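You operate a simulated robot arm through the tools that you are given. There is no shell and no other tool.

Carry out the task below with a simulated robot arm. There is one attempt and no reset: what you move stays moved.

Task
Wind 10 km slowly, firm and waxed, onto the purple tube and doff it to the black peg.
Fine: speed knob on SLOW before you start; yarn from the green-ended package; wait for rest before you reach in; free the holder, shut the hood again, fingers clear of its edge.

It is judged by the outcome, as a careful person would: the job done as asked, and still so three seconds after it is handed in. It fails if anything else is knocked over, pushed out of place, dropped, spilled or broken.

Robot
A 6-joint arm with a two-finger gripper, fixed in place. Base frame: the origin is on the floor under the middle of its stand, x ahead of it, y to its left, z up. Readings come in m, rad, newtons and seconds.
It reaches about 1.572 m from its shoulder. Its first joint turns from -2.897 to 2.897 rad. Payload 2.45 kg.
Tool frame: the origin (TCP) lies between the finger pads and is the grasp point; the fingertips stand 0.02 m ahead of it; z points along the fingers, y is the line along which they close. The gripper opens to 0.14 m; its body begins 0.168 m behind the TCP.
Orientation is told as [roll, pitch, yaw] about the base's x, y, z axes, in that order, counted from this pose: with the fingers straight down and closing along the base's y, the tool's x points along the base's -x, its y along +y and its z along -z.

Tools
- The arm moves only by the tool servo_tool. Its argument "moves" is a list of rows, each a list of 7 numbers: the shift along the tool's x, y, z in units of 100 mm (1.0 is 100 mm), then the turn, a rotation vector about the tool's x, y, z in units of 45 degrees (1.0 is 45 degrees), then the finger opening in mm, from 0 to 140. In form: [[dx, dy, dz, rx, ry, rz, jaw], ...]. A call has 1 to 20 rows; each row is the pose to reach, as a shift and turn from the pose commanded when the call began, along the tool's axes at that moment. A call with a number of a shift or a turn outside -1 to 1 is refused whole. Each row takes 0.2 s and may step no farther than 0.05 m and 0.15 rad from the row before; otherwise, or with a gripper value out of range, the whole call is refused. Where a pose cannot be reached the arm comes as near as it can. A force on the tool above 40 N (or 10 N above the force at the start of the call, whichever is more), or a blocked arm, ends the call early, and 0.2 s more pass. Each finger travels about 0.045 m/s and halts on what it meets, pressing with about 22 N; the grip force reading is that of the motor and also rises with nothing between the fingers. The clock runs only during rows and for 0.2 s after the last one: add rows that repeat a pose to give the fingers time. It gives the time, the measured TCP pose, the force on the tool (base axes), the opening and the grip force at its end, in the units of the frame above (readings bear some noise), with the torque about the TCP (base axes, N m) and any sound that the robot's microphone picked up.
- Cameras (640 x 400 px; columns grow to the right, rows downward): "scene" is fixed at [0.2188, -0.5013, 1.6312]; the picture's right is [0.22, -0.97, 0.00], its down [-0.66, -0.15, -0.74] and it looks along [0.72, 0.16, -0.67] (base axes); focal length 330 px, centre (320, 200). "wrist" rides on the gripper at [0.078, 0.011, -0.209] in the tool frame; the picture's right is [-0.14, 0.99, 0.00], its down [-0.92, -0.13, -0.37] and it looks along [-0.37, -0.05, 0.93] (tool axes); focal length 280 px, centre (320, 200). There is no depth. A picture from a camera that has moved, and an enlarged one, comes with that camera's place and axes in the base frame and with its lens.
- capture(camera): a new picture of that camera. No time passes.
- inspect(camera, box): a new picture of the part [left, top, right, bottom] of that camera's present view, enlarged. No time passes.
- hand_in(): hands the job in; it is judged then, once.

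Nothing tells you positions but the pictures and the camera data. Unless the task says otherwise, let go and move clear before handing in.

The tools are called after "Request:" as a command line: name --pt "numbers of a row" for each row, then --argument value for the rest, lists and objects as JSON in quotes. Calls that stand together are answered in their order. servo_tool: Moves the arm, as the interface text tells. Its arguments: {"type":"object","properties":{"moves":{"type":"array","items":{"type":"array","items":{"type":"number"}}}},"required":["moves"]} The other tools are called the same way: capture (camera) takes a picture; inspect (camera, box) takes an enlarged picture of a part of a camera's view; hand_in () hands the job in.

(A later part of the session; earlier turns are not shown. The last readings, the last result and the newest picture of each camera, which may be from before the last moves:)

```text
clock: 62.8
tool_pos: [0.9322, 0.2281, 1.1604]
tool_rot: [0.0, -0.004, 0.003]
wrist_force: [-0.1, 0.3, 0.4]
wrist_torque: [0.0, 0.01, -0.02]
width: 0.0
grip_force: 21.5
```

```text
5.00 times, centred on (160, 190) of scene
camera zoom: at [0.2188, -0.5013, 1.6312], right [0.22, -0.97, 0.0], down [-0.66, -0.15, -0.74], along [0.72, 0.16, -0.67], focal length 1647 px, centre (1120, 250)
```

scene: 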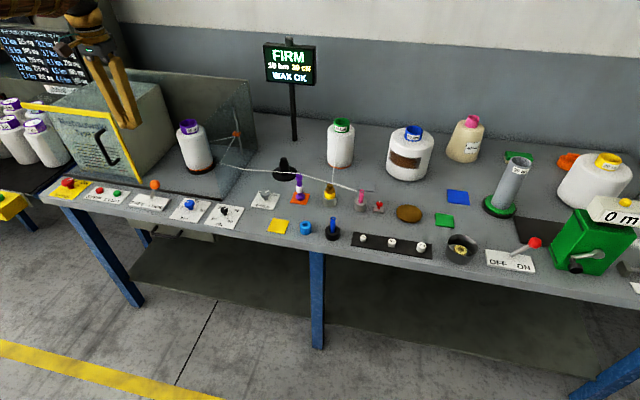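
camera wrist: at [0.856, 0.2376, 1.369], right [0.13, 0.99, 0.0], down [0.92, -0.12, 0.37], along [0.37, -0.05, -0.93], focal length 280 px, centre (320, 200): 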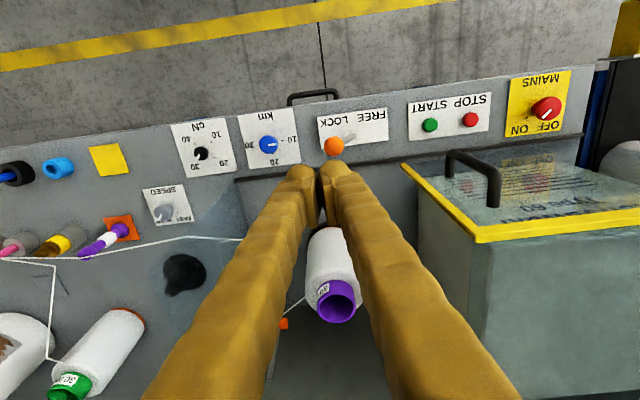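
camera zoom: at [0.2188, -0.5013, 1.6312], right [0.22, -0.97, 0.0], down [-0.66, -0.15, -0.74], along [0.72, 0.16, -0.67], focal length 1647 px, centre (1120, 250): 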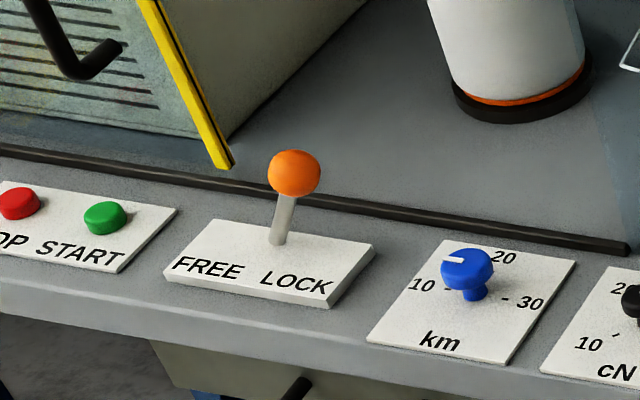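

Ball at about (0.95, 0.249, 0.905), pivot at y≈0.289, leaning to LOCK. I'll go down on its right side with closed fingers, then push it left to FREE.

Request:
servo_tool --pt "-0.1 -0.3 0.2 0 0 0 0" --pt "-0.18 -0.6 0.5 0 0 0 0" --pt "-0.18 -0.6 0.95 0 0 0 0"

Request:
servo_tool --pt "0 0 0.4 0 0 0 0" --pt "0 0 0.8 0 0 0 0" --pt "0 0 1.0 0 0 0 0"

Request:
servo_tool --pt "0 0 0.3 0 0 0 0" --pt "0 0 0.58 0 0 0 0" --pt "0 0 0.58 0 0 0 0"

Request:
capture --camera "wrist"

Request:
inspect --camera "scene" --box '[100, 130, 240, 230]'

```text
clock: 63.6
tool_pos: [0.9509, 0.166, 1.066]
tool_rot: [-0.001, -0.004, 0.004]
wrist_force: [0.0, -0.8, 0.5]
wrist_torque: [0.02, -0.02, 0.01]
width: 0.0
grip_force: 22.0
```

```text
clock: 64.4
tool_pos: [0.9521, 0.1675, 0.964]
tool_rot: [-0.001, -0.003, 0.004]
wrist_force: [0.6, -0.7, -0.2]
wrist_torque: [0.0, -0.03, -0.02]
width: 0.0001
grip_force: 21.5
```

```text
clock: 65.2
tool_pos: [0.9515, 0.1683, 0.908]
tool_rot: [0.0, -0.002, 0.003]
wrist_force: [-0.1, -0.6, -1.5]
wrist_torque: [0.03, 0.01, 0.02]
width: 0.0
grip_force: 22.6
```

```text
taken
camera wrist: at [0.8754, 0.1779, 1.1163], right [0.13, 0.99, 0.0], down [0.92, -0.13, 0.37], along [0.37, -0.05, -0.93], focal length 280 px, centre (320, 200)
```

wrist: 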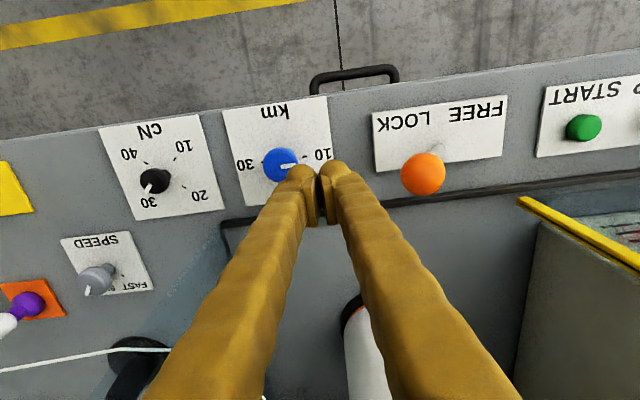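

```text
4.00 times, centred on (170, 180) of scene
camera zoom: at [0.2188, -0.5013, 1.6312], right [0.22, -0.97, 0.0], down [-0.66, -0.15, -0.74], along [0.72, 0.16, -0.67], focal length 1318 px, centre (920, 280)
```

zoom: 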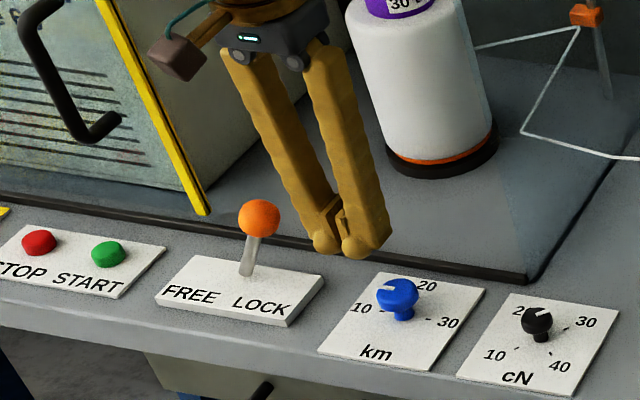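

Fingertips are just right of the lever ball and above the knob. I'll push left toward FREE.

Request:
servo_tool --pt "0 0.25 0 0 0 0 0" --pt "0 0.45 0 0 0 0 0" --pt "0 0.65 0 0 0 0 0" --pt "0 0.82 0 0 0 0 0" --pt "0 1.0 0 0 0 0 0"

Request:
inspect --camera "scene" --box '[100, 130, 240, 230]'

Request:
capture --camera "wrist"

```text
clock: 66.4
tool_pos: [0.9517, 0.2674, 0.9062]
tool_rot: [-0.001, 0.0, 0.003]
wrist_force: [-0.2, 0.1, -0.3]
wrist_torque: [0.02, 0.01, 0.03]
width: 0.0001
grip_force: 22.2
```

```text
4.00 times, centred on (170, 180) of scene
camera zoom: at [0.2188, -0.5013, 1.6312], right [0.22, -0.97, 0.0], down [-0.66, -0.15, -0.74], along [0.72, 0.16, -0.67], focal length 1318 px, centre (920, 280)
```

zoom: 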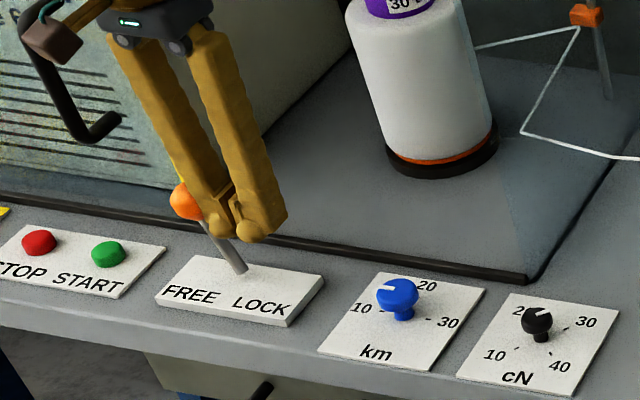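

```text
taken
camera wrist: at [0.8749, 0.2777, 1.1158], right [0.13, 0.99, 0.0], down [0.92, -0.13, 0.37], along [0.37, -0.05, -0.93], focal length 280 px, centre (320, 200)
```

wrist: 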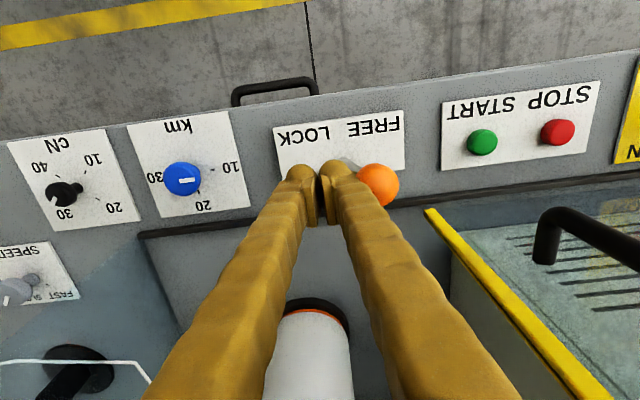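

The ball has crossed over toward FREE. I'll push a little further until it meets its stop.

Request:
servo_tool --pt "0 0.1 0 0 0 0 0" --pt "0 0.18 0 0 0 0 0" --pt "0 0.24 0 0 0 0 0" --pt "0 0.3 0 0 0 0 0"

Request:
inspect --camera "scene" --box '[100, 130, 240, 230]'

```text
clock: 67.5
tool_pos: [0.9522, 0.2912, 0.9073]
tool_rot: [-0.004, -0.002, 0.001]
wrist_force: [-3.5, -13.3, 3.0]
wrist_torque: [0.12, 0.03, 0.18]
width: 0.0002
grip_force: 22.3
stopped in row 4: the force on the tool passed its limit at 46 N (the readings are from after the stop); the commanded pose is now the measured one
```

```text
4.00 times, centred on (170, 180) of scene
camera zoom: at [0.2188, -0.5013, 1.6312], right [0.22, -0.97, 0.0], down [-0.66, -0.15, -0.74], along [0.72, 0.16, -0.67], focal length 1318 px, centre (920, 280)
```

zoom: 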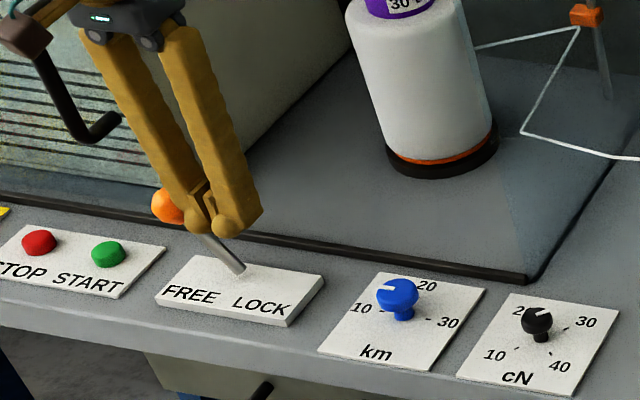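

The lever is hard against its FREE stop. I'll back off to the right and rise, then locate the package precisely.

Request:
servo_tool --pt "0 -0.25 0 0 0 0 0" --pt "0 -0.5 0 0 0 0 0" --pt "0 -0.6 -0.35 0 0 0 0" --pt "0 -0.6 -0.8 0 0 0 20" --pt "0 -0.6 -1.0 0 0 0 40"

Request:
servo_tool --pt "0.2 0 -0.4 0 0 0 80" --pt "0.4 0 -0.8 0 0 0 110" --pt "0.5 0 -1.0 0 0 0 140" --pt "0.5 0 -1.0 0 0 0 140"

Request:
servo_tool --pt "0.0 0 -0.4 0 0 0 140" --pt "0.0 0 -0.8 0 0 0 140" --pt "0.0 0 -1.0 0 0 0 140"

Request:
capture --camera "wrist"

Request:
capture --camera "scene"

```text
clock: 68.7
tool_pos: [0.9532, 0.2343, 1.0067]
tool_rot: [-0.005, -0.003, 0.001]
wrist_force: [-0.3, 0.2, 0.2]
wrist_torque: [-0.01, 0.0, 0.02]
width: 0.0402
grip_force: 0.1
```

```text
clock: 69.7
tool_pos: [0.9021, 0.2344, 1.108]
tool_rot: [-0.005, -0.002, 0.001]
wrist_force: [-0.6, 0.4, -0.3]
wrist_torque: [0.01, 0.0, -0.03]
width: 0.1256
grip_force: 0.1
```

```text
clock: 70.5
tool_pos: [0.9008, 0.2342, 1.2059]
tool_rot: [-0.002, -0.001, 0.001]
wrist_force: [0.7, 0.3, -1.0]
wrist_torque: [0.03, 0.02, 0.01]
width: 0.1399
grip_force: 0.1
```

```text
taken
camera wrist: at [0.8247, 0.2455, 1.415], right [0.14, 0.99, 0.0], down [0.92, -0.12, 0.37], along [0.37, -0.05, -0.93], focal length 280 px, centre (320, 200)
```

wrist: 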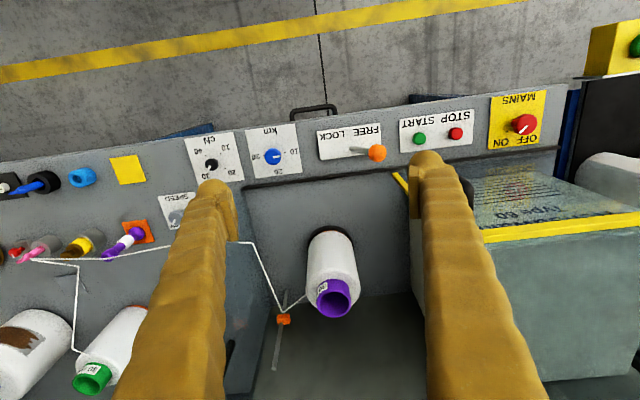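

```text
taken
```

scene: 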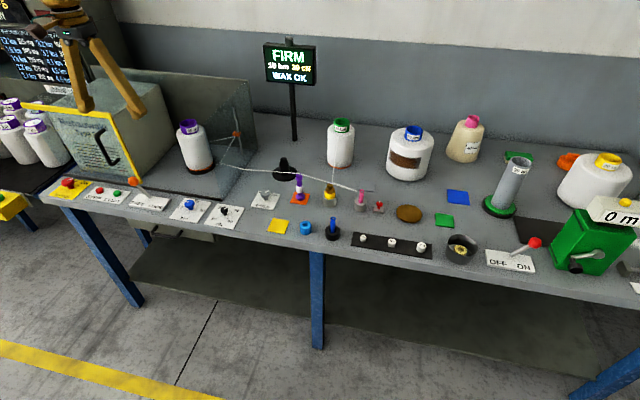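

The lever stays at FREE. I'll enlarge the package in both views to fix its position and size.

Request:
inspect --camera "wrist" --box '[260, 210, 400, 340]'

Request:
inspect --camera "scene" --box '[150, 100, 260, 190]'

Request:
inspect --camera "scene" --box '[255, 140, 325, 200]'

```text
3.08 times, centred on (330, 275) of wrist
camera zoom: at [0.8247, 0.2455, 1.415], right [0.14, 0.99, 0.0], down [0.92, -0.12, 0.37], along [0.37, -0.05, -0.93], focal length 863 px, centre (289, -31)
```

zoom: 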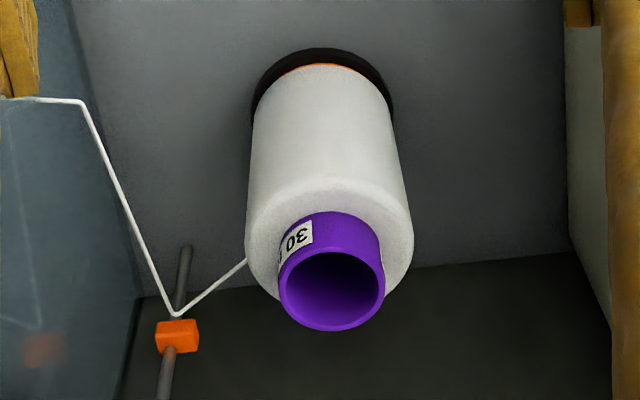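

```text
4.44 times, centred on (205, 145) of scene
camera zoom: at [0.2188, -0.5013, 1.6312], right [0.22, -0.97, 0.0], down [-0.66, -0.15, -0.74], along [0.72, 0.16, -0.67], focal length 1464 px, centre (831, 444)
```

zoom: 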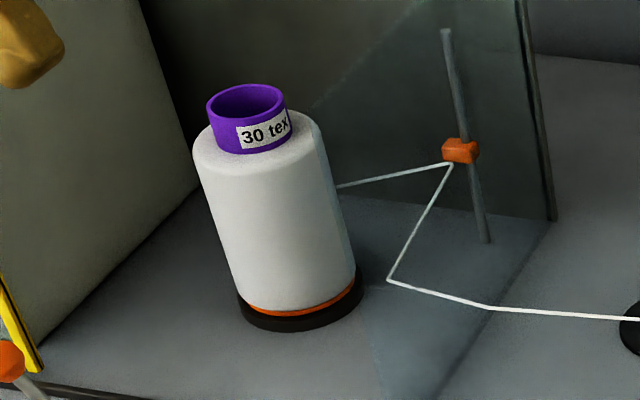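

```text
6.67 times, centred on (290, 170) of scene
camera zoom: at [0.2188, -0.5013, 1.6312], right [0.22, -0.97, 0.0], down [-0.66, -0.15, -0.74], along [0.72, 0.16, -0.67], focal length 2196 px, centre (520, 400)
```

zoom: 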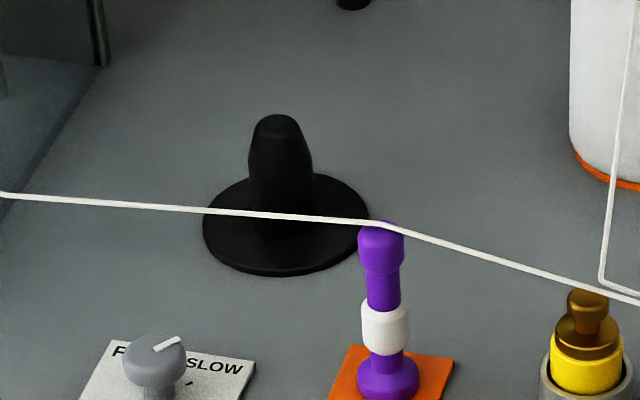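

Tube top centre comes out at about (1.189, 0.220, 1.018), outer diameter about 65 mm with some 35 mm standing above the yarn; the black peg at about (1.213, -0.134), top near 0.90. I'll move over the tube from above with the jaws at 100 mm.

Request:
servo_tool --pt "-0.4 0 0 0 0 0 130" --pt "-0.8 0 0 0 0 0 120" --pt "-1.0 0 0 0 0 0 110"

Request:
servo_tool --pt "-0.4 -0.05 0 0 0 0 110" --pt "-0.8 -0.1 0 0 0 0 110" --pt "-1.0 -0.14 0 0 0 0 110"

Request:
capture --camera "wrist"

Request:
capture --camera "scene"

```text
clock: 71.3
tool_pos: [1.0019, 0.2332, 1.2074]
tool_rot: [-0.005, -0.002, 0.002]
wrist_force: [0.3, 1.2, 0.4]
wrist_torque: [0.03, -0.07, -0.03]
width: 0.1103
grip_force: 0.0
```

```text
clock: 72.1
tool_pos: [1.1009, 0.2191, 1.2083]
tool_rot: [-0.003, -0.003, 0.003]
wrist_force: [-0.7, 0.6, 1.0]
wrist_torque: [-0.02, -0.14, 0.0]
width: 0.1101
grip_force: 0.1
```

```text
taken
camera wrist: at [1.0246, 0.2313, 1.4174], right [0.14, 0.99, 0.0], down [0.92, -0.13, 0.37], along [0.37, -0.05, -0.93], focal length 280 px, centre (320, 200)
```

wrist: 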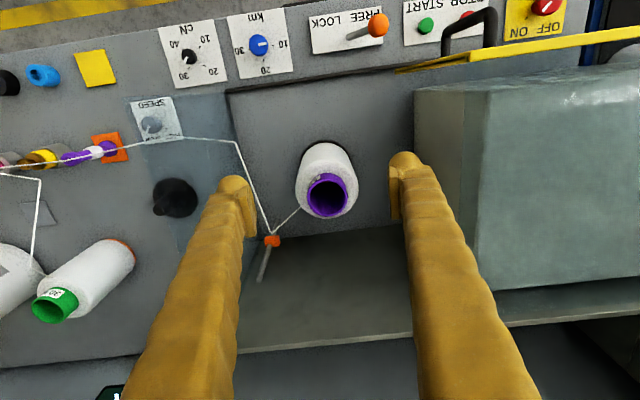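

```text
taken
```

scene: 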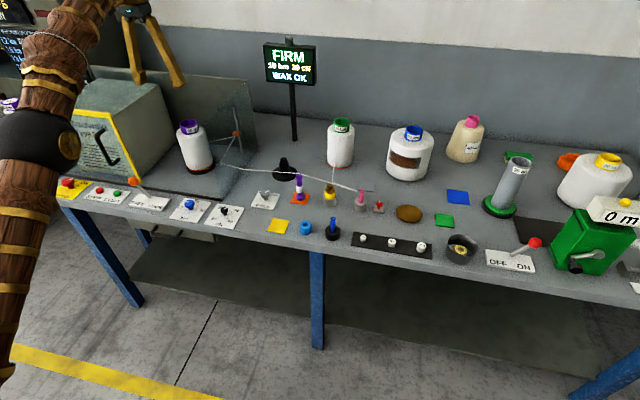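

The tube top and the black peg are both visible from here. I'll zoom in on each to refine.

Request:
inspect --camera "wrist" --box '[280, 130, 380, 230]'

Request:
inspect --camera "wrist" --box '[130, 160, 220, 230]'

```text
4.00 times, centred on (330, 180) of wrist
camera zoom: at [1.0246, 0.2313, 1.4174], right [0.14, 0.99, 0.0], down [0.92, -0.13, 0.37], along [0.37, -0.05, -0.93], focal length 1122 px, centre (280, 280)
```

zoom: 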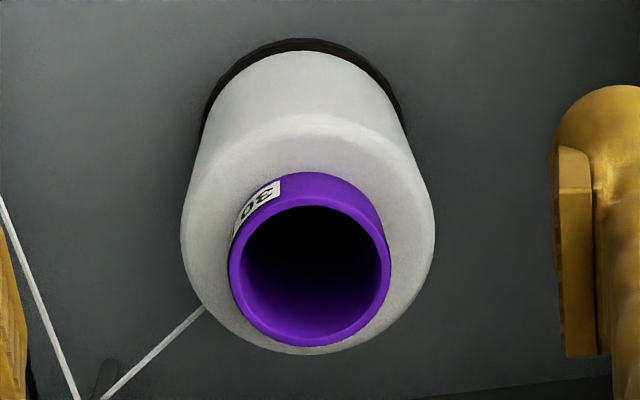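

```text
5.71 times, centred on (175, 195) of wrist
camera zoom: at [1.0246, 0.2313, 1.4174], right [0.14, 0.99, 0.0], down [0.92, -0.13, 0.37], along [0.37, -0.05, -0.93], focal length 1602 px, centre (1149, 229)
```

zoom: 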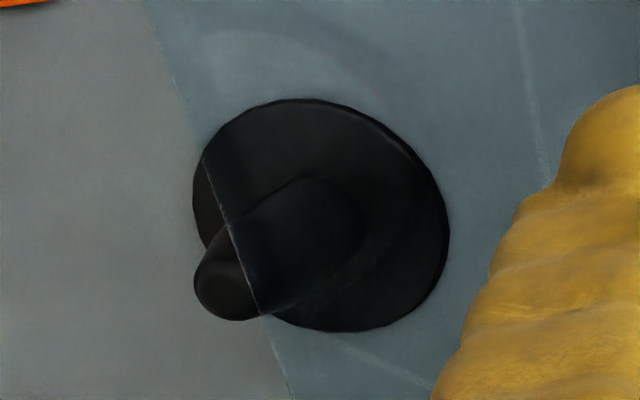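

The tube centre refines to about (1.182, 0.221) with a 62 mm diameter. I'll move directly over it and lower partway.

Request:
servo_tool --pt "-0.4 0.01 0 0 0 0 110" --pt "-0.81 0.02 0 0 0 0 110" --pt "-0.81 0.02 0.3 0 0 0 105" --pt "-0.81 0.02 0.7 0 0 0 100" --pt "-0.81 0.02 0.95 0 0 0 100"

Request:
capture --camera "wrist"

Request:
inspect --camera "scene" --box '[130, 60, 270, 190]'

```text
clock: 73.3
tool_pos: [1.1499, 0.2151, 1.104]
tool_rot: [-0.004, -0.002, 0.003]
wrist_force: [1.1, -0.2, -1.9]
wrist_torque: [-0.05, 0.05, 0.0]
width: 0.1001
grip_force: 0.1
out of reach, approached as far as the arm can: row 1, 2, 3, 4, 5
```

```text
taken
camera wrist: at [1.0731, 0.2269, 1.3116], right [0.14, 0.99, 0.0], down [0.92, -0.13, 0.37], along [0.37, -0.05, -0.93], focal length 280 px, centre (320, 200)
```

wrist: 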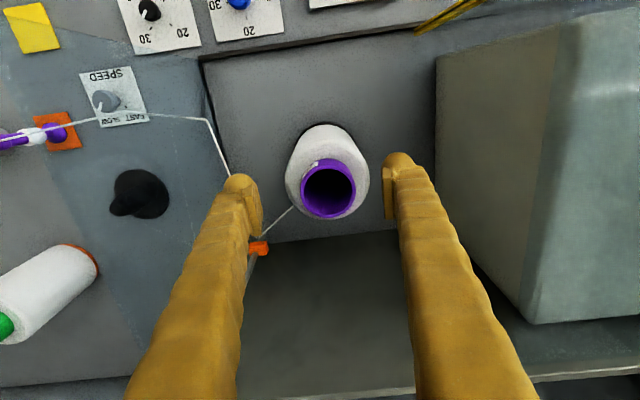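

```text
3.08 times, centred on (200, 125) of scene
camera zoom: at [0.2188, -0.5013, 1.6312], right [0.22, -0.97, 0.0], down [-0.66, -0.15, -0.74], along [0.72, 0.16, -0.67], focal length 1014 px, centre (689, 431)
```

zoom: 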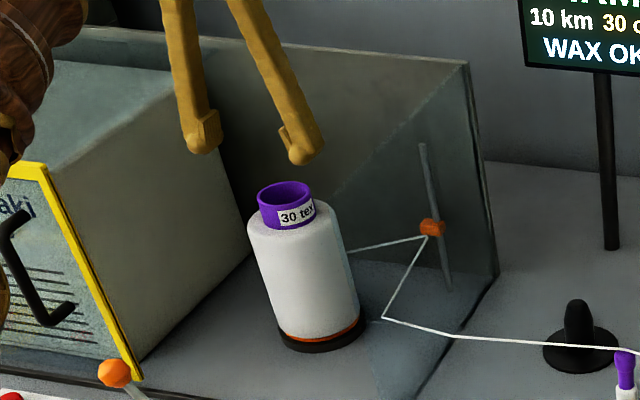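

The arm can't reach the tube with the fingers straight down, so I'll pull back and up and tilt the gripper 45° forward, which extends its reach.

Request:
servo_tool --pt "0.15 0 -0.15 0 -0.15 0 100" --pt "0.3 0 -0.3 0 -0.3 0 100" --pt "0.45 0 -0.45 0 -0.45 0 100" --pt "0.6 0 -0.6 0 -0.6 0 100" --pt "0.75 0 -0.75 0 -0.75 0 100" --pt "0.9 0 -0.9 0 -0.9 0 100" --pt "1.0 0 -1.0 0 -1.0 0 100"

Request:
capture --camera "wrist"

Request:
capture --camera "scene"

```text
clock: 74.9
tool_pos: [1.0501, 0.2157, 1.2007]
tool_rot: [-0.005, -0.788, 0.006]
wrist_force: [0.0, -0.3, -0.5]
wrist_torque: [-0.01, 0.01, 0.0]
width: 0.0998
grip_force: 0.2
```

```text
taken
camera wrist: at [0.8471, 0.2263, 1.2925], right [0.09, 0.99, 0.09], down [0.39, -0.12, 0.91], along [0.92, -0.05, -0.4], focal length 280 px, centre (320, 200)
```

wrist: 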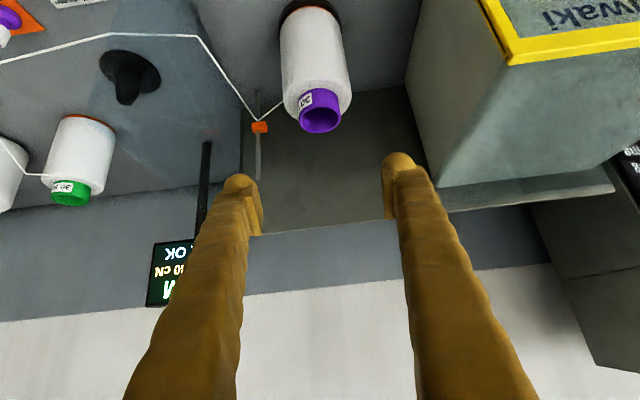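

```text
taken
```

scene: 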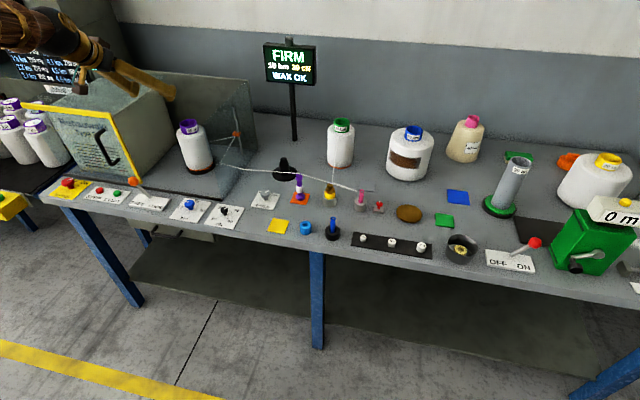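

Tilted now, with the package in view below and ahead. I'll zoom in to refine the tube's position from this angle.

Request:
inspect --camera "wrist" --box '[260, 60, 380, 140]'

Request:
inspect --camera "wrist" --box '[80, 30, 180, 110]'

```text
5.00 times, centred on (320, 100) of wrist
camera zoom: at [0.8471, 0.2263, 1.2925], right [0.09, 0.99, 0.09], down [0.39, -0.12, 0.91], along [0.92, -0.05, -0.4], focal length 1402 px, centre (320, 700)
```

zoom: 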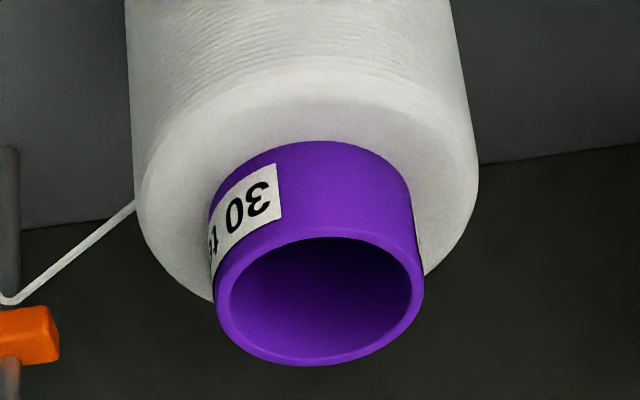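

```text
5.00 times, centred on (130, 70) of wrist
camera zoom: at [0.8471, 0.2263, 1.2925], right [0.09, 0.99, 0.09], down [0.39, -0.12, 0.91], along [0.92, -0.05, -0.4], focal length 1402 px, centre (1270, 850)
```

zoom: 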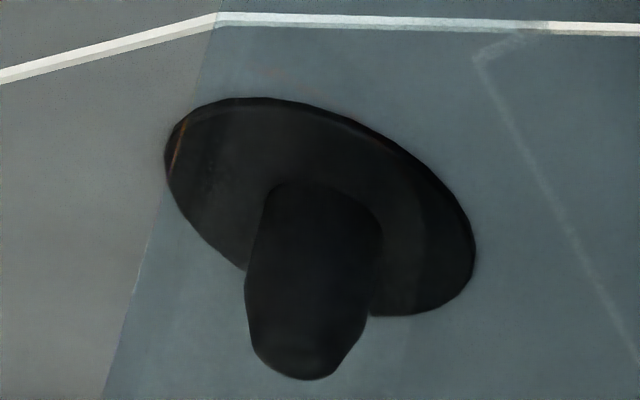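

From here the tube top is at (1.183, 0.220, 1.02), agreeing with before. I'll come in along the fingers with jaws at 100 mm to just above the grasp height.

Request:
servo_tool --pt "0.04 0.01 0.35 0 0 0 100" --pt "0.08 0.02 0.7 0 0 0 100" --pt "0.13 0.02 1.0 0 0 0 100"

Request:
servo_tool --pt "0.04 0.01 0.3 0 0 0 100" --pt "0.08 0.02 0.6 0 0 0 100" --pt "0.14 0.02 0.9 0 0 0 100" --pt "0.14 0.02 1.0 0 0 0 100"

Request:
capture --camera "wrist"

Request:
inspect --camera "scene" --box '[130, 80, 250, 190]'

```text
clock: 75.7
tool_pos: [1.1115, 0.2176, 1.1211]
tool_rot: [-0.003, -0.789, 0.004]
wrist_force: [0.6, 0.3, 0.6]
wrist_torque: [0.01, 0.03, 0.05]
width: 0.1
grip_force: 0.0
```

```text
clock: 76.7
tool_pos: [1.1722, 0.2186, 1.04]
tool_rot: [-0.004, -0.788, 0.005]
wrist_force: [0.4, -0.1, 0.2]
wrist_torque: [-0.02, -0.02, -0.01]
width: 0.1
grip_force: 0.0
```

```text
taken
camera wrist: at [0.97, 0.2297, 1.1319], right [0.1, 0.99, 0.09], down [0.39, -0.12, 0.91], along [0.92, -0.05, -0.4], focal length 280 px, centre (320, 200)
```

wrist: 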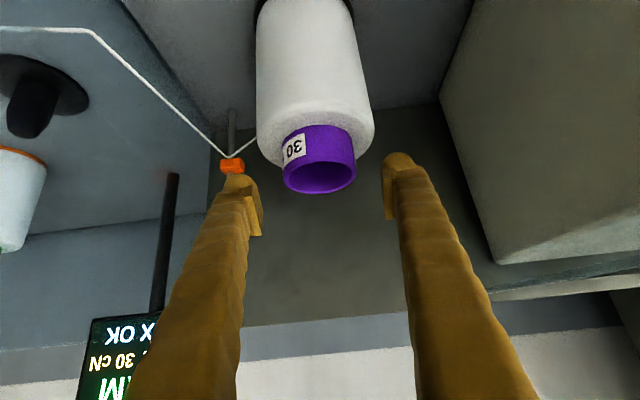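

```text
3.64 times, centred on (190, 135) of scene
camera zoom: at [0.2188, -0.5013, 1.6312], right [0.22, -0.97, 0.0], down [-0.66, -0.15, -0.74], along [0.72, 0.16, -0.67], focal length 1198 px, centre (793, 436)
```

zoom: 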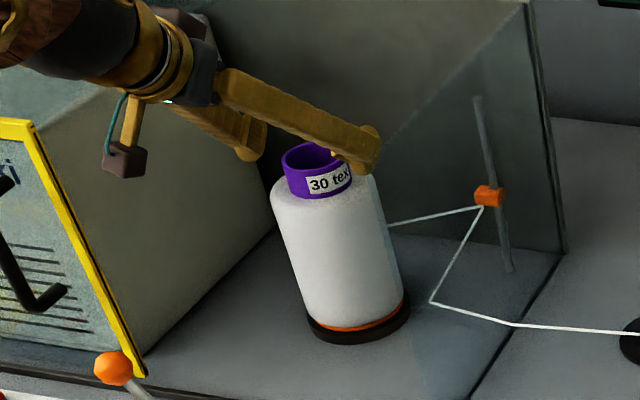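

The tube stands right between the jaws. I'll lower to the grasp height with the tips just above the yarn shoulder.

Request:
servo_tool --pt "0.07 0 0.12 0 0 0 92" --pt "0.13 0 0.21 0 0 0 90" --pt "0.17 0 0.28 0 0 0 90" --pt "0.17 0 0.28 0 0 0 90"

Request:
inspect --camera "wrist" --box '[200, 80, 440, 260]'

Request:
inspect --camera "scene" --box '[150, 100, 230, 170]'

```text
clock: 77.7
tool_pos: [1.1803, 0.2202, 1.0115]
tool_rot: [-0.002, -0.791, 0.003]
wrist_force: [-3.4, 0.4, 25.8]
wrist_torque: [1.39, 0.13, 0.05]
width: 0.0918
grip_force: 1.4
```

```text
2.22 times, centred on (320, 170) of wrist
camera zoom: at [0.9777, 0.2302, 1.103], right [0.09, 0.99, 0.1], down [0.39, -0.13, 0.91], along [0.92, -0.05, -0.39], focal length 623 px, centre (320, 267)
```

zoom: 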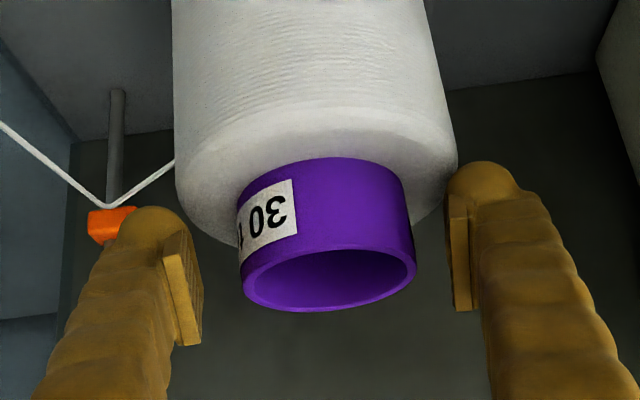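

```text
5.71 times, centred on (190, 135) of scene
camera zoom: at [0.2188, -0.5013, 1.6312], right [0.22, -0.97, 0.0], down [-0.66, -0.15, -0.74], along [0.72, 0.16, -0.67], focal length 1883 px, centre (1063, 571)
```

zoom: 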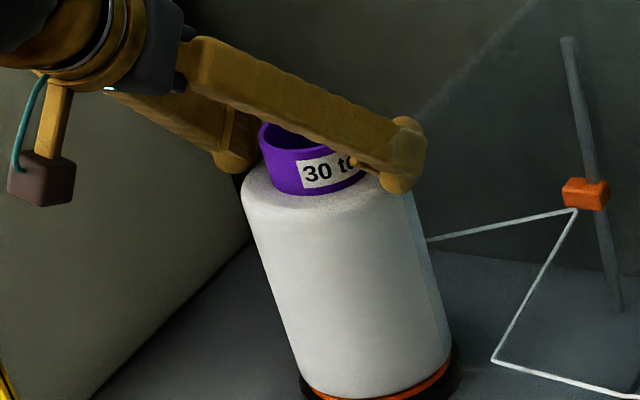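

The left fingertip is resting on the yarn shoulder (upward force). I'll raise about 8 mm off it before closing.

Request:
servo_tool --pt "-0.06 0 -0.06 0 0 0 90" --pt "-0.06 0 -0.06 0 0 0 90"

Request:
inspect --camera "wrist" --box '[200, 80, 440, 260]'

```text
clock: 78.3
tool_pos: [1.1792, 0.219, 1.0156]
tool_rot: [-0.006, -0.784, 0.005]
wrist_force: [-1.1, 0.6, -0.4]
wrist_torque: [0.0, 0.01, -0.02]
width: 0.0899
grip_force: 0.0
```

```text
2.22 times, centred on (320, 170) of wrist
camera zoom: at [0.9776, 0.2301, 1.1086], right [0.1, 0.99, 0.09], down [0.39, -0.12, 0.91], along [0.92, -0.05, -0.4], focal length 623 px, centre (320, 267)
```

zoom: 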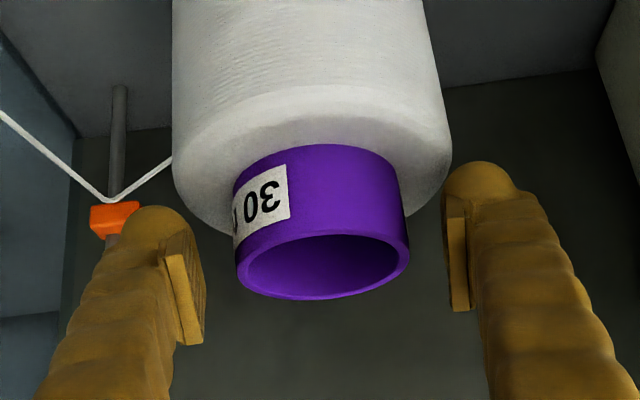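

Clear of the shoulder now, with the tube centred between the pads. Closing on the tube.

Request:
servo_tool --pt "0 0 0 0 0 0 75" --pt "0 0 0 0 0 0 60" --pt "0 0 0 0 0 0 50" --pt "0 0 0 0 0 0 45" --pt "0 0 0 0 0 0 45"

Request:
inspect --camera "wrist" --box '[200, 80, 440, 260]'

Request:
inspect --camera "scene" --box '[150, 100, 230, 170]'

```text
clock: 79.5
tool_pos: [1.1798, 0.2188, 1.0171]
tool_rot: [-0.006, -0.79, 0.004]
wrist_force: [0.1, 0.2, -0.6]
wrist_torque: [-0.11, -0.04, 0.0]
width: 0.0607
grip_force: 22.4
```

```text
2.22 times, centred on (320, 170) of wrist
camera zoom: at [0.9777, 0.2301, 1.1093], right [0.1, 0.99, 0.09], down [0.39, -0.12, 0.91], along [0.92, -0.05, -0.4], focal length 623 px, centre (320, 267)
```

zoom: 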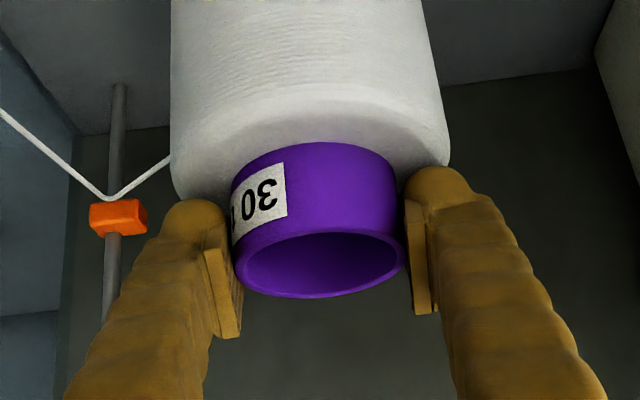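

```text
5.71 times, centred on (190, 135) of scene
camera zoom: at [0.2188, -0.5013, 1.6312], right [0.22, -0.97, 0.0], down [-0.66, -0.15, -0.74], along [0.72, 0.16, -0.67], focal length 1883 px, centre (1063, 571)
```

zoom: 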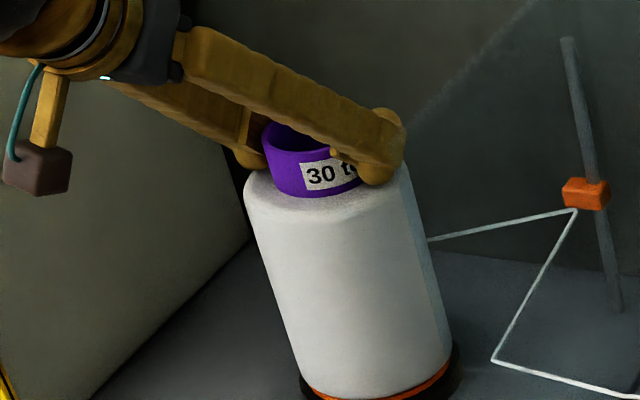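

Gripped at 61 mm with balanced force. I'll lift 2 cm as a test and see whether the package comes with it.

Request:
servo_tool --pt "-0.05 0 -0.05 0 0 0 45" --pt "-0.1 0 -0.1 0 0 0 45" --pt "-0.14 0 -0.14 0 0 0 45" --pt "-0.14 0 -0.14 0 0 0 45"

Request:
inspect --camera "scene" --box '[140, 90, 260, 190]'

Request:
inspect --camera "wrist" --box '[200, 80, 440, 260]'

```text
clock: 80.5
tool_pos: [1.1785, 0.218, 1.0354]
tool_rot: [-0.006, -0.785, 0.005]
wrist_force: [0.1, -0.1, -4.4]
wrist_torque: [-0.04, -0.01, 0.01]
width: 0.0605
grip_force: 21.8
```

```text
4.00 times, centred on (200, 140) of scene
camera zoom: at [0.2188, -0.5013, 1.6312], right [0.22, -0.97, 0.0], down [-0.66, -0.15, -0.74], along [0.72, 0.16, -0.67], focal length 1318 px, centre (800, 440)
```

zoom: 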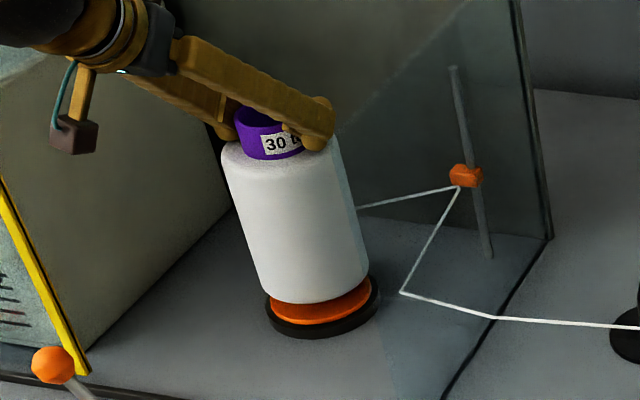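

```text
2.22 times, centred on (320, 170) of wrist
camera zoom: at [0.978, 0.2297, 1.1285], right [0.1, 0.99, 0.09], down [0.39, -0.12, 0.91], along [0.92, -0.05, -0.4], focal length 623 px, centre (320, 267)
```

zoom: 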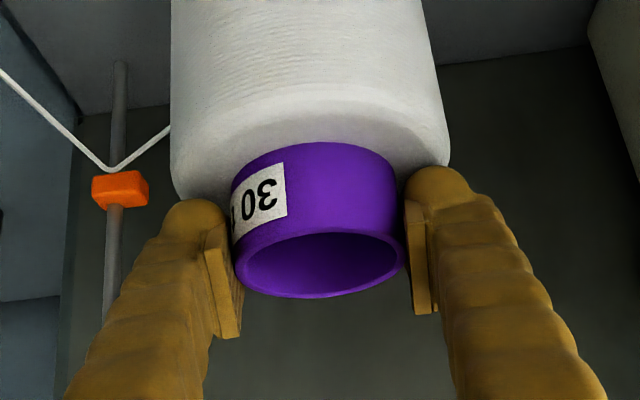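

The package came off the holder cleanly (about 4.4 N). I'll keep lifting straight up to clear the glass side pane.

Request:
servo_tool --pt "-0.18 0 -0.18 0 0 0 45" --pt "-0.36 0 -0.36 0 0 0 45" --pt "-0.54 0 -0.54 0 0 0 45" --pt "-0.71 0 -0.71 0 0 0 45"

Request:
servo_tool --pt "-0.18 0 -0.18 0 0 0 45" --pt "-0.36 0 -0.36 0 0 0 45" --pt "-0.54 0 -0.54 0 0 0 45" --pt "-0.71 0 -0.71 0 0 0 45"

Request:
capture --camera "scene"

Request:
capture --camera "wrist"

```text
clock: 81.5
tool_pos: [1.1792, 0.2178, 1.1357]
tool_rot: [-0.003, -0.787, 0.005]
wrist_force: [0.5, 0.6, -4.8]
wrist_torque: [-0.03, -0.04, 0.01]
width: 0.0606
grip_force: 22.0
```

```text
clock: 82.5
tool_pos: [1.1797, 0.2202, 1.2362]
tool_rot: [-0.003, -0.784, 0.003]
wrist_force: [-0.6, 0.1, -4.3]
wrist_torque: [0.0, -0.01, -0.01]
width: 0.0606
grip_force: 22.2
```

```text
taken
```

scene: 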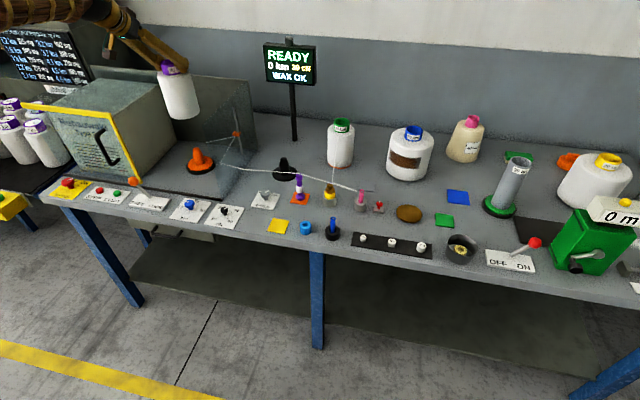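

```text
taken
camera wrist: at [0.9776, 0.2302, 1.3296], right [0.1, 0.99, 0.09], down [0.39, -0.12, 0.91], along [0.92, -0.05, -0.4], focal length 280 px, centre (320, 200)
```

wrist: 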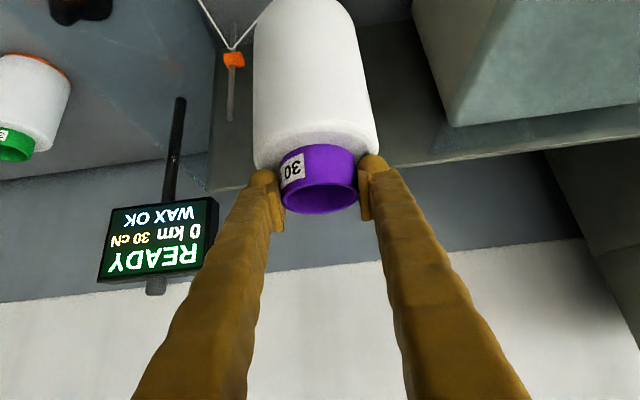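

The package is out of the holder and the display has returned to READY 0 km. I'll lift another 11 cm so its bottom clears the side pane.

Request:
servo_tool --pt "-0.2 0 -0.2 0 0 0 45" --pt "-0.4 0 -0.4 0 0 0 45" --pt "-0.6 0 -0.6 0 0 0 45" --pt "-0.8 0 -0.8 0 0 0 45"

Request:
capture --camera "scene"

Request:
inspect --camera "scene" --box '[130, 20, 330, 200]'

```text
clock: 83.5
tool_pos: [1.1793, 0.2198, 1.3497]
tool_rot: [-0.005, -0.785, 0.006]
wrist_force: [-0.6, 0.3, -4.2]
wrist_torque: [0.01, -0.05, -0.02]
width: 0.0603
grip_force: 22.3
```

```text
taken
```

scene: 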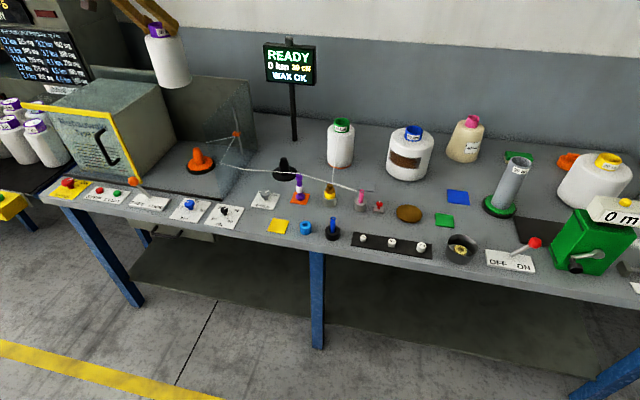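

```text
2.22 times, centred on (230, 110) of scene
camera zoom: at [0.2188, -0.5013, 1.6312], right [0.22, -0.97, 0.0], down [-0.66, -0.15, -0.74], along [0.72, 0.16, -0.67], focal length 732 px, centre (520, 400)
```

zoom: 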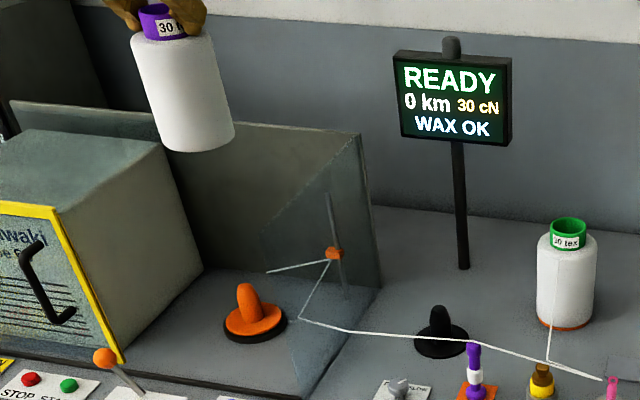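

The holder is an orange spigot much like the black peg, so I can compare them directly. I'll zoom in on both to get the exact offset.

Request:
inspect --camera "scene" --box '[175, 130, 235, 180]'

Request:
inspect --camera "scene" --box '[255, 140, 315, 190]'

Request:
capture --camera "wrist"

```text
8.00 times, centred on (205, 155) of scene
camera zoom: at [0.2188, -0.5013, 1.6312], right [0.22, -0.97, 0.0], down [-0.66, -0.15, -0.74], along [0.72, 0.16, -0.67], focal length 2636 px, centre (1240, 560)
```

zoom: 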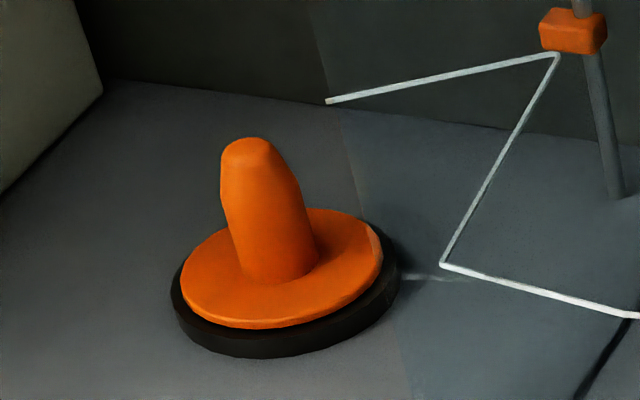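

```text
8.00 times, centred on (285, 165) of scene
camera zoom: at [0.2188, -0.5013, 1.6312], right [0.22, -0.97, 0.0], down [-0.66, -0.15, -0.74], along [0.72, 0.16, -0.67], focal length 2636 px, centre (600, 480)
```

zoom: 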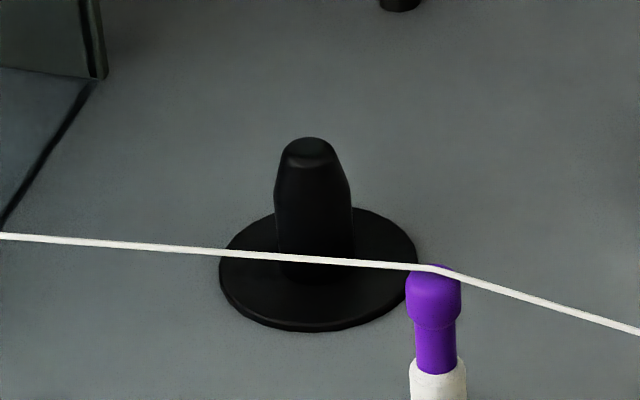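

```text
taken
camera wrist: at [0.9779, 0.2306, 1.4425], right [0.1, 0.99, 0.09], down [0.39, -0.12, 0.91], along [0.92, -0.05, -0.4], focal length 280 px, centre (320, 200)
```

wrist: 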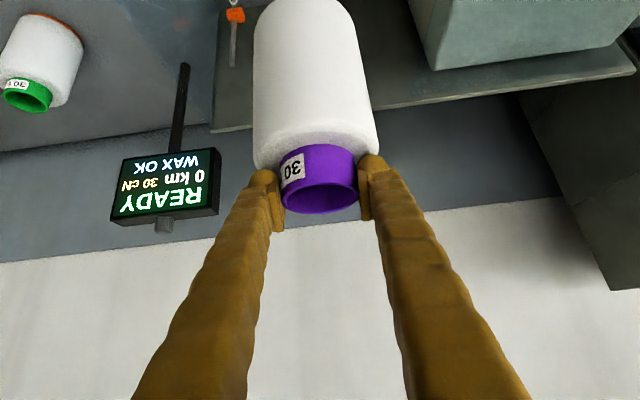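

I take the black peg's axis to be at about (1.209, -0.131), its disc top near z 0.822 and its tip near 0.90. I'll carry the package across at this height, clear of the side pane.

Request:
servo_tool --pt "-0.02 -0.25 0.02 0 0 0 45" --pt "-0.035 -0.55 0.035 0 0 0 45" --pt "-0.053 -0.85 0.053 0 0 0 45"

Request:
servo_tool --pt "-0.02 -0.3 0.02 0 0 0 45" --pt "-0.035 -0.6 0.035 0 0 0 45" --pt "-0.053 -0.9 0.053 0 0 0 45"

Request:
servo_tool --pt "-0.02 -0.3 0.02 0 0 0 45" --pt "-0.035 -0.6 0.035 0 0 0 45" --pt "-0.053 -0.9 0.053 0 0 0 45"

Request:
capture --camera "scene"

Request:
capture --camera "wrist"

```text
clock: 84.3
tool_pos: [1.1858, 0.1356, 1.3498]
tool_rot: [-0.003, -0.784, 0.005]
wrist_force: [-0.4, -0.1, -3.3]
wrist_torque: [-0.03, -0.03, 0.01]
width: 0.0603
grip_force: 22.2
```

```text
clock: 85.1
tool_pos: [1.1938, 0.0452, 1.3514]
tool_rot: [-0.004, -0.787, 0.005]
wrist_force: [0.5, 1.7, -3.6]
wrist_torque: [0.02, -0.01, 0.03]
width: 0.0604
grip_force: 22.0
```

```text
clock: 85.9
tool_pos: [1.2016, -0.044, 1.35]
tool_rot: [-0.003, -0.784, 0.005]
wrist_force: [0.4, 0.2, -4.3]
wrist_torque: [0.0, 0.02, -0.01]
width: 0.0603
grip_force: 21.8
```

```text
taken
```

scene: 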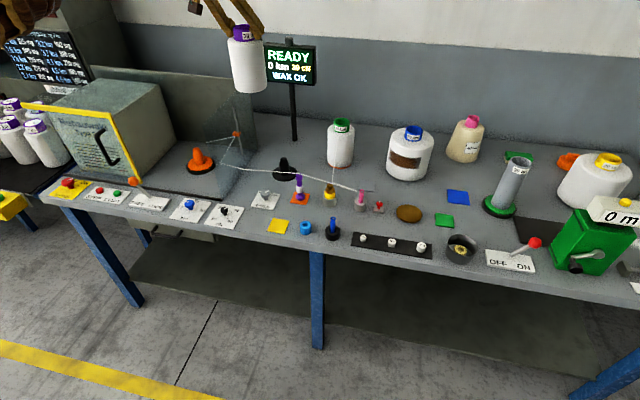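

```text
taken
camera wrist: at [1.0003, -0.0336, 1.4433], right [0.09, 0.99, 0.09], down [0.39, -0.12, 0.91], along [0.92, -0.05, -0.4], focal length 280 px, centre (320, 200)
```

wrist: 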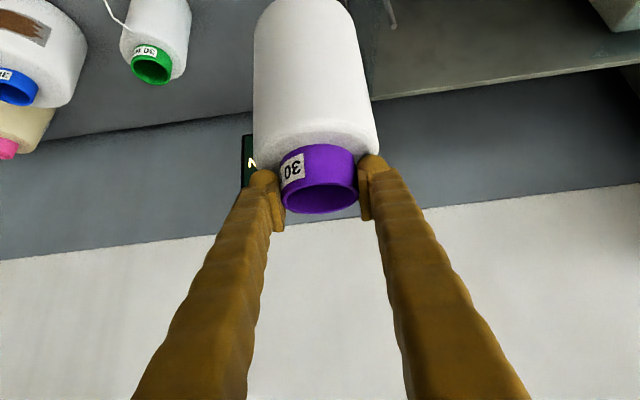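

Approaching over the peg. I'll finish the sideways move, then lower to just above the peg's tip and check alignment.

Request:
servo_tool --pt "-0.02 -0.3 0.02 0 0 0 45" --pt "-0.04 -0.6 0.04 0 0 0 45" --pt "-0.05 -0.87 0.05 0 0 0 45" --pt "-0.05 -0.87 0.05 0 0 0 45"

Request:
servo_tool --pt "0.2 0 0.2 0 0 0 45" --pt "0.4 0 0.4 0 0 0 45" --pt "0.6 0 0.6 0 0 0 45" --pt "0.8 0 0.8 0 0 0 45"

Request:
servo_tool --pt "0.2 0 0.2 0 0 0 45" --pt "0.4 0 0.4 0 0 0 45" --pt "0.6 0 0.6 0 0 0 45" --pt "0.8 0 0.8 0 0 0 45"

Request:
capture --camera "scene"

Request:
inspect --camera "scene" --box '[240, 90, 340, 190]'

Request:
capture --camera "wrist"

```text
clock: 86.9
tool_pos: [1.2103, -0.1317, 1.3513]
tool_rot: [-0.004, -0.786, 0.004]
wrist_force: [-0.3, 0.7, -3.5]
wrist_torque: [-0.04, 0.0, 0.0]
width: 0.0606
grip_force: 21.7
```

```text
clock: 87.9
tool_pos: [1.2089, -0.1332, 1.2371]
tool_rot: [-0.005, -0.786, 0.005]
wrist_force: [-0.1, -0.1, -3.6]
wrist_torque: [-0.01, 0.03, 0.0]
width: 0.0606
grip_force: 21.9
```

```text
clock: 88.9
tool_pos: [1.2093, -0.1357, 1.1261]
tool_rot: [-0.004, -0.787, 0.005]
wrist_force: [0.6, -0.3, -4.6]
wrist_torque: [0.02, 0.03, -0.04]
width: 0.0605
grip_force: 22.1
```

```text
taken
```

scene: 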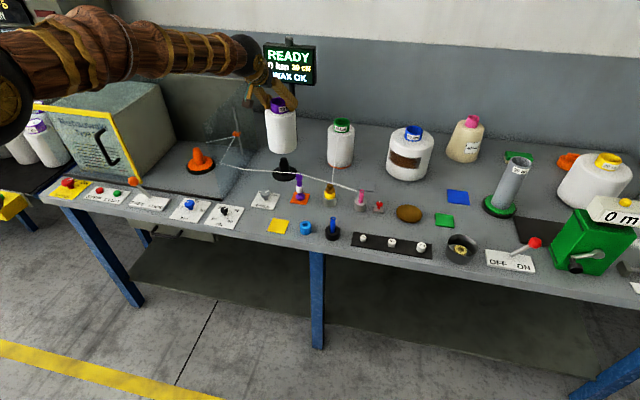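

```text
4.00 times, centred on (290, 140) of scene
camera zoom: at [0.2188, -0.5013, 1.6312], right [0.22, -0.97, 0.0], down [-0.66, -0.15, -0.74], along [0.72, 0.16, -0.67], focal length 1318 px, centre (440, 440)
```

zoom: 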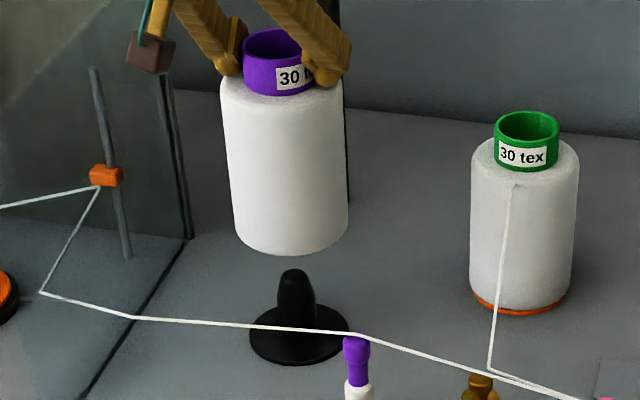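

```text
taken
camera wrist: at [1.0077, -0.1226, 1.2181], right [0.1, 0.99, 0.09], down [0.39, -0.12, 0.91], along [0.92, -0.05, -0.4], focal length 280 px, centre (320, 200)
```

wrist: 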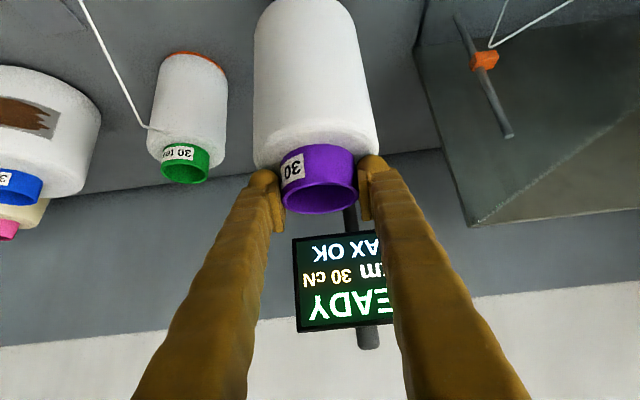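

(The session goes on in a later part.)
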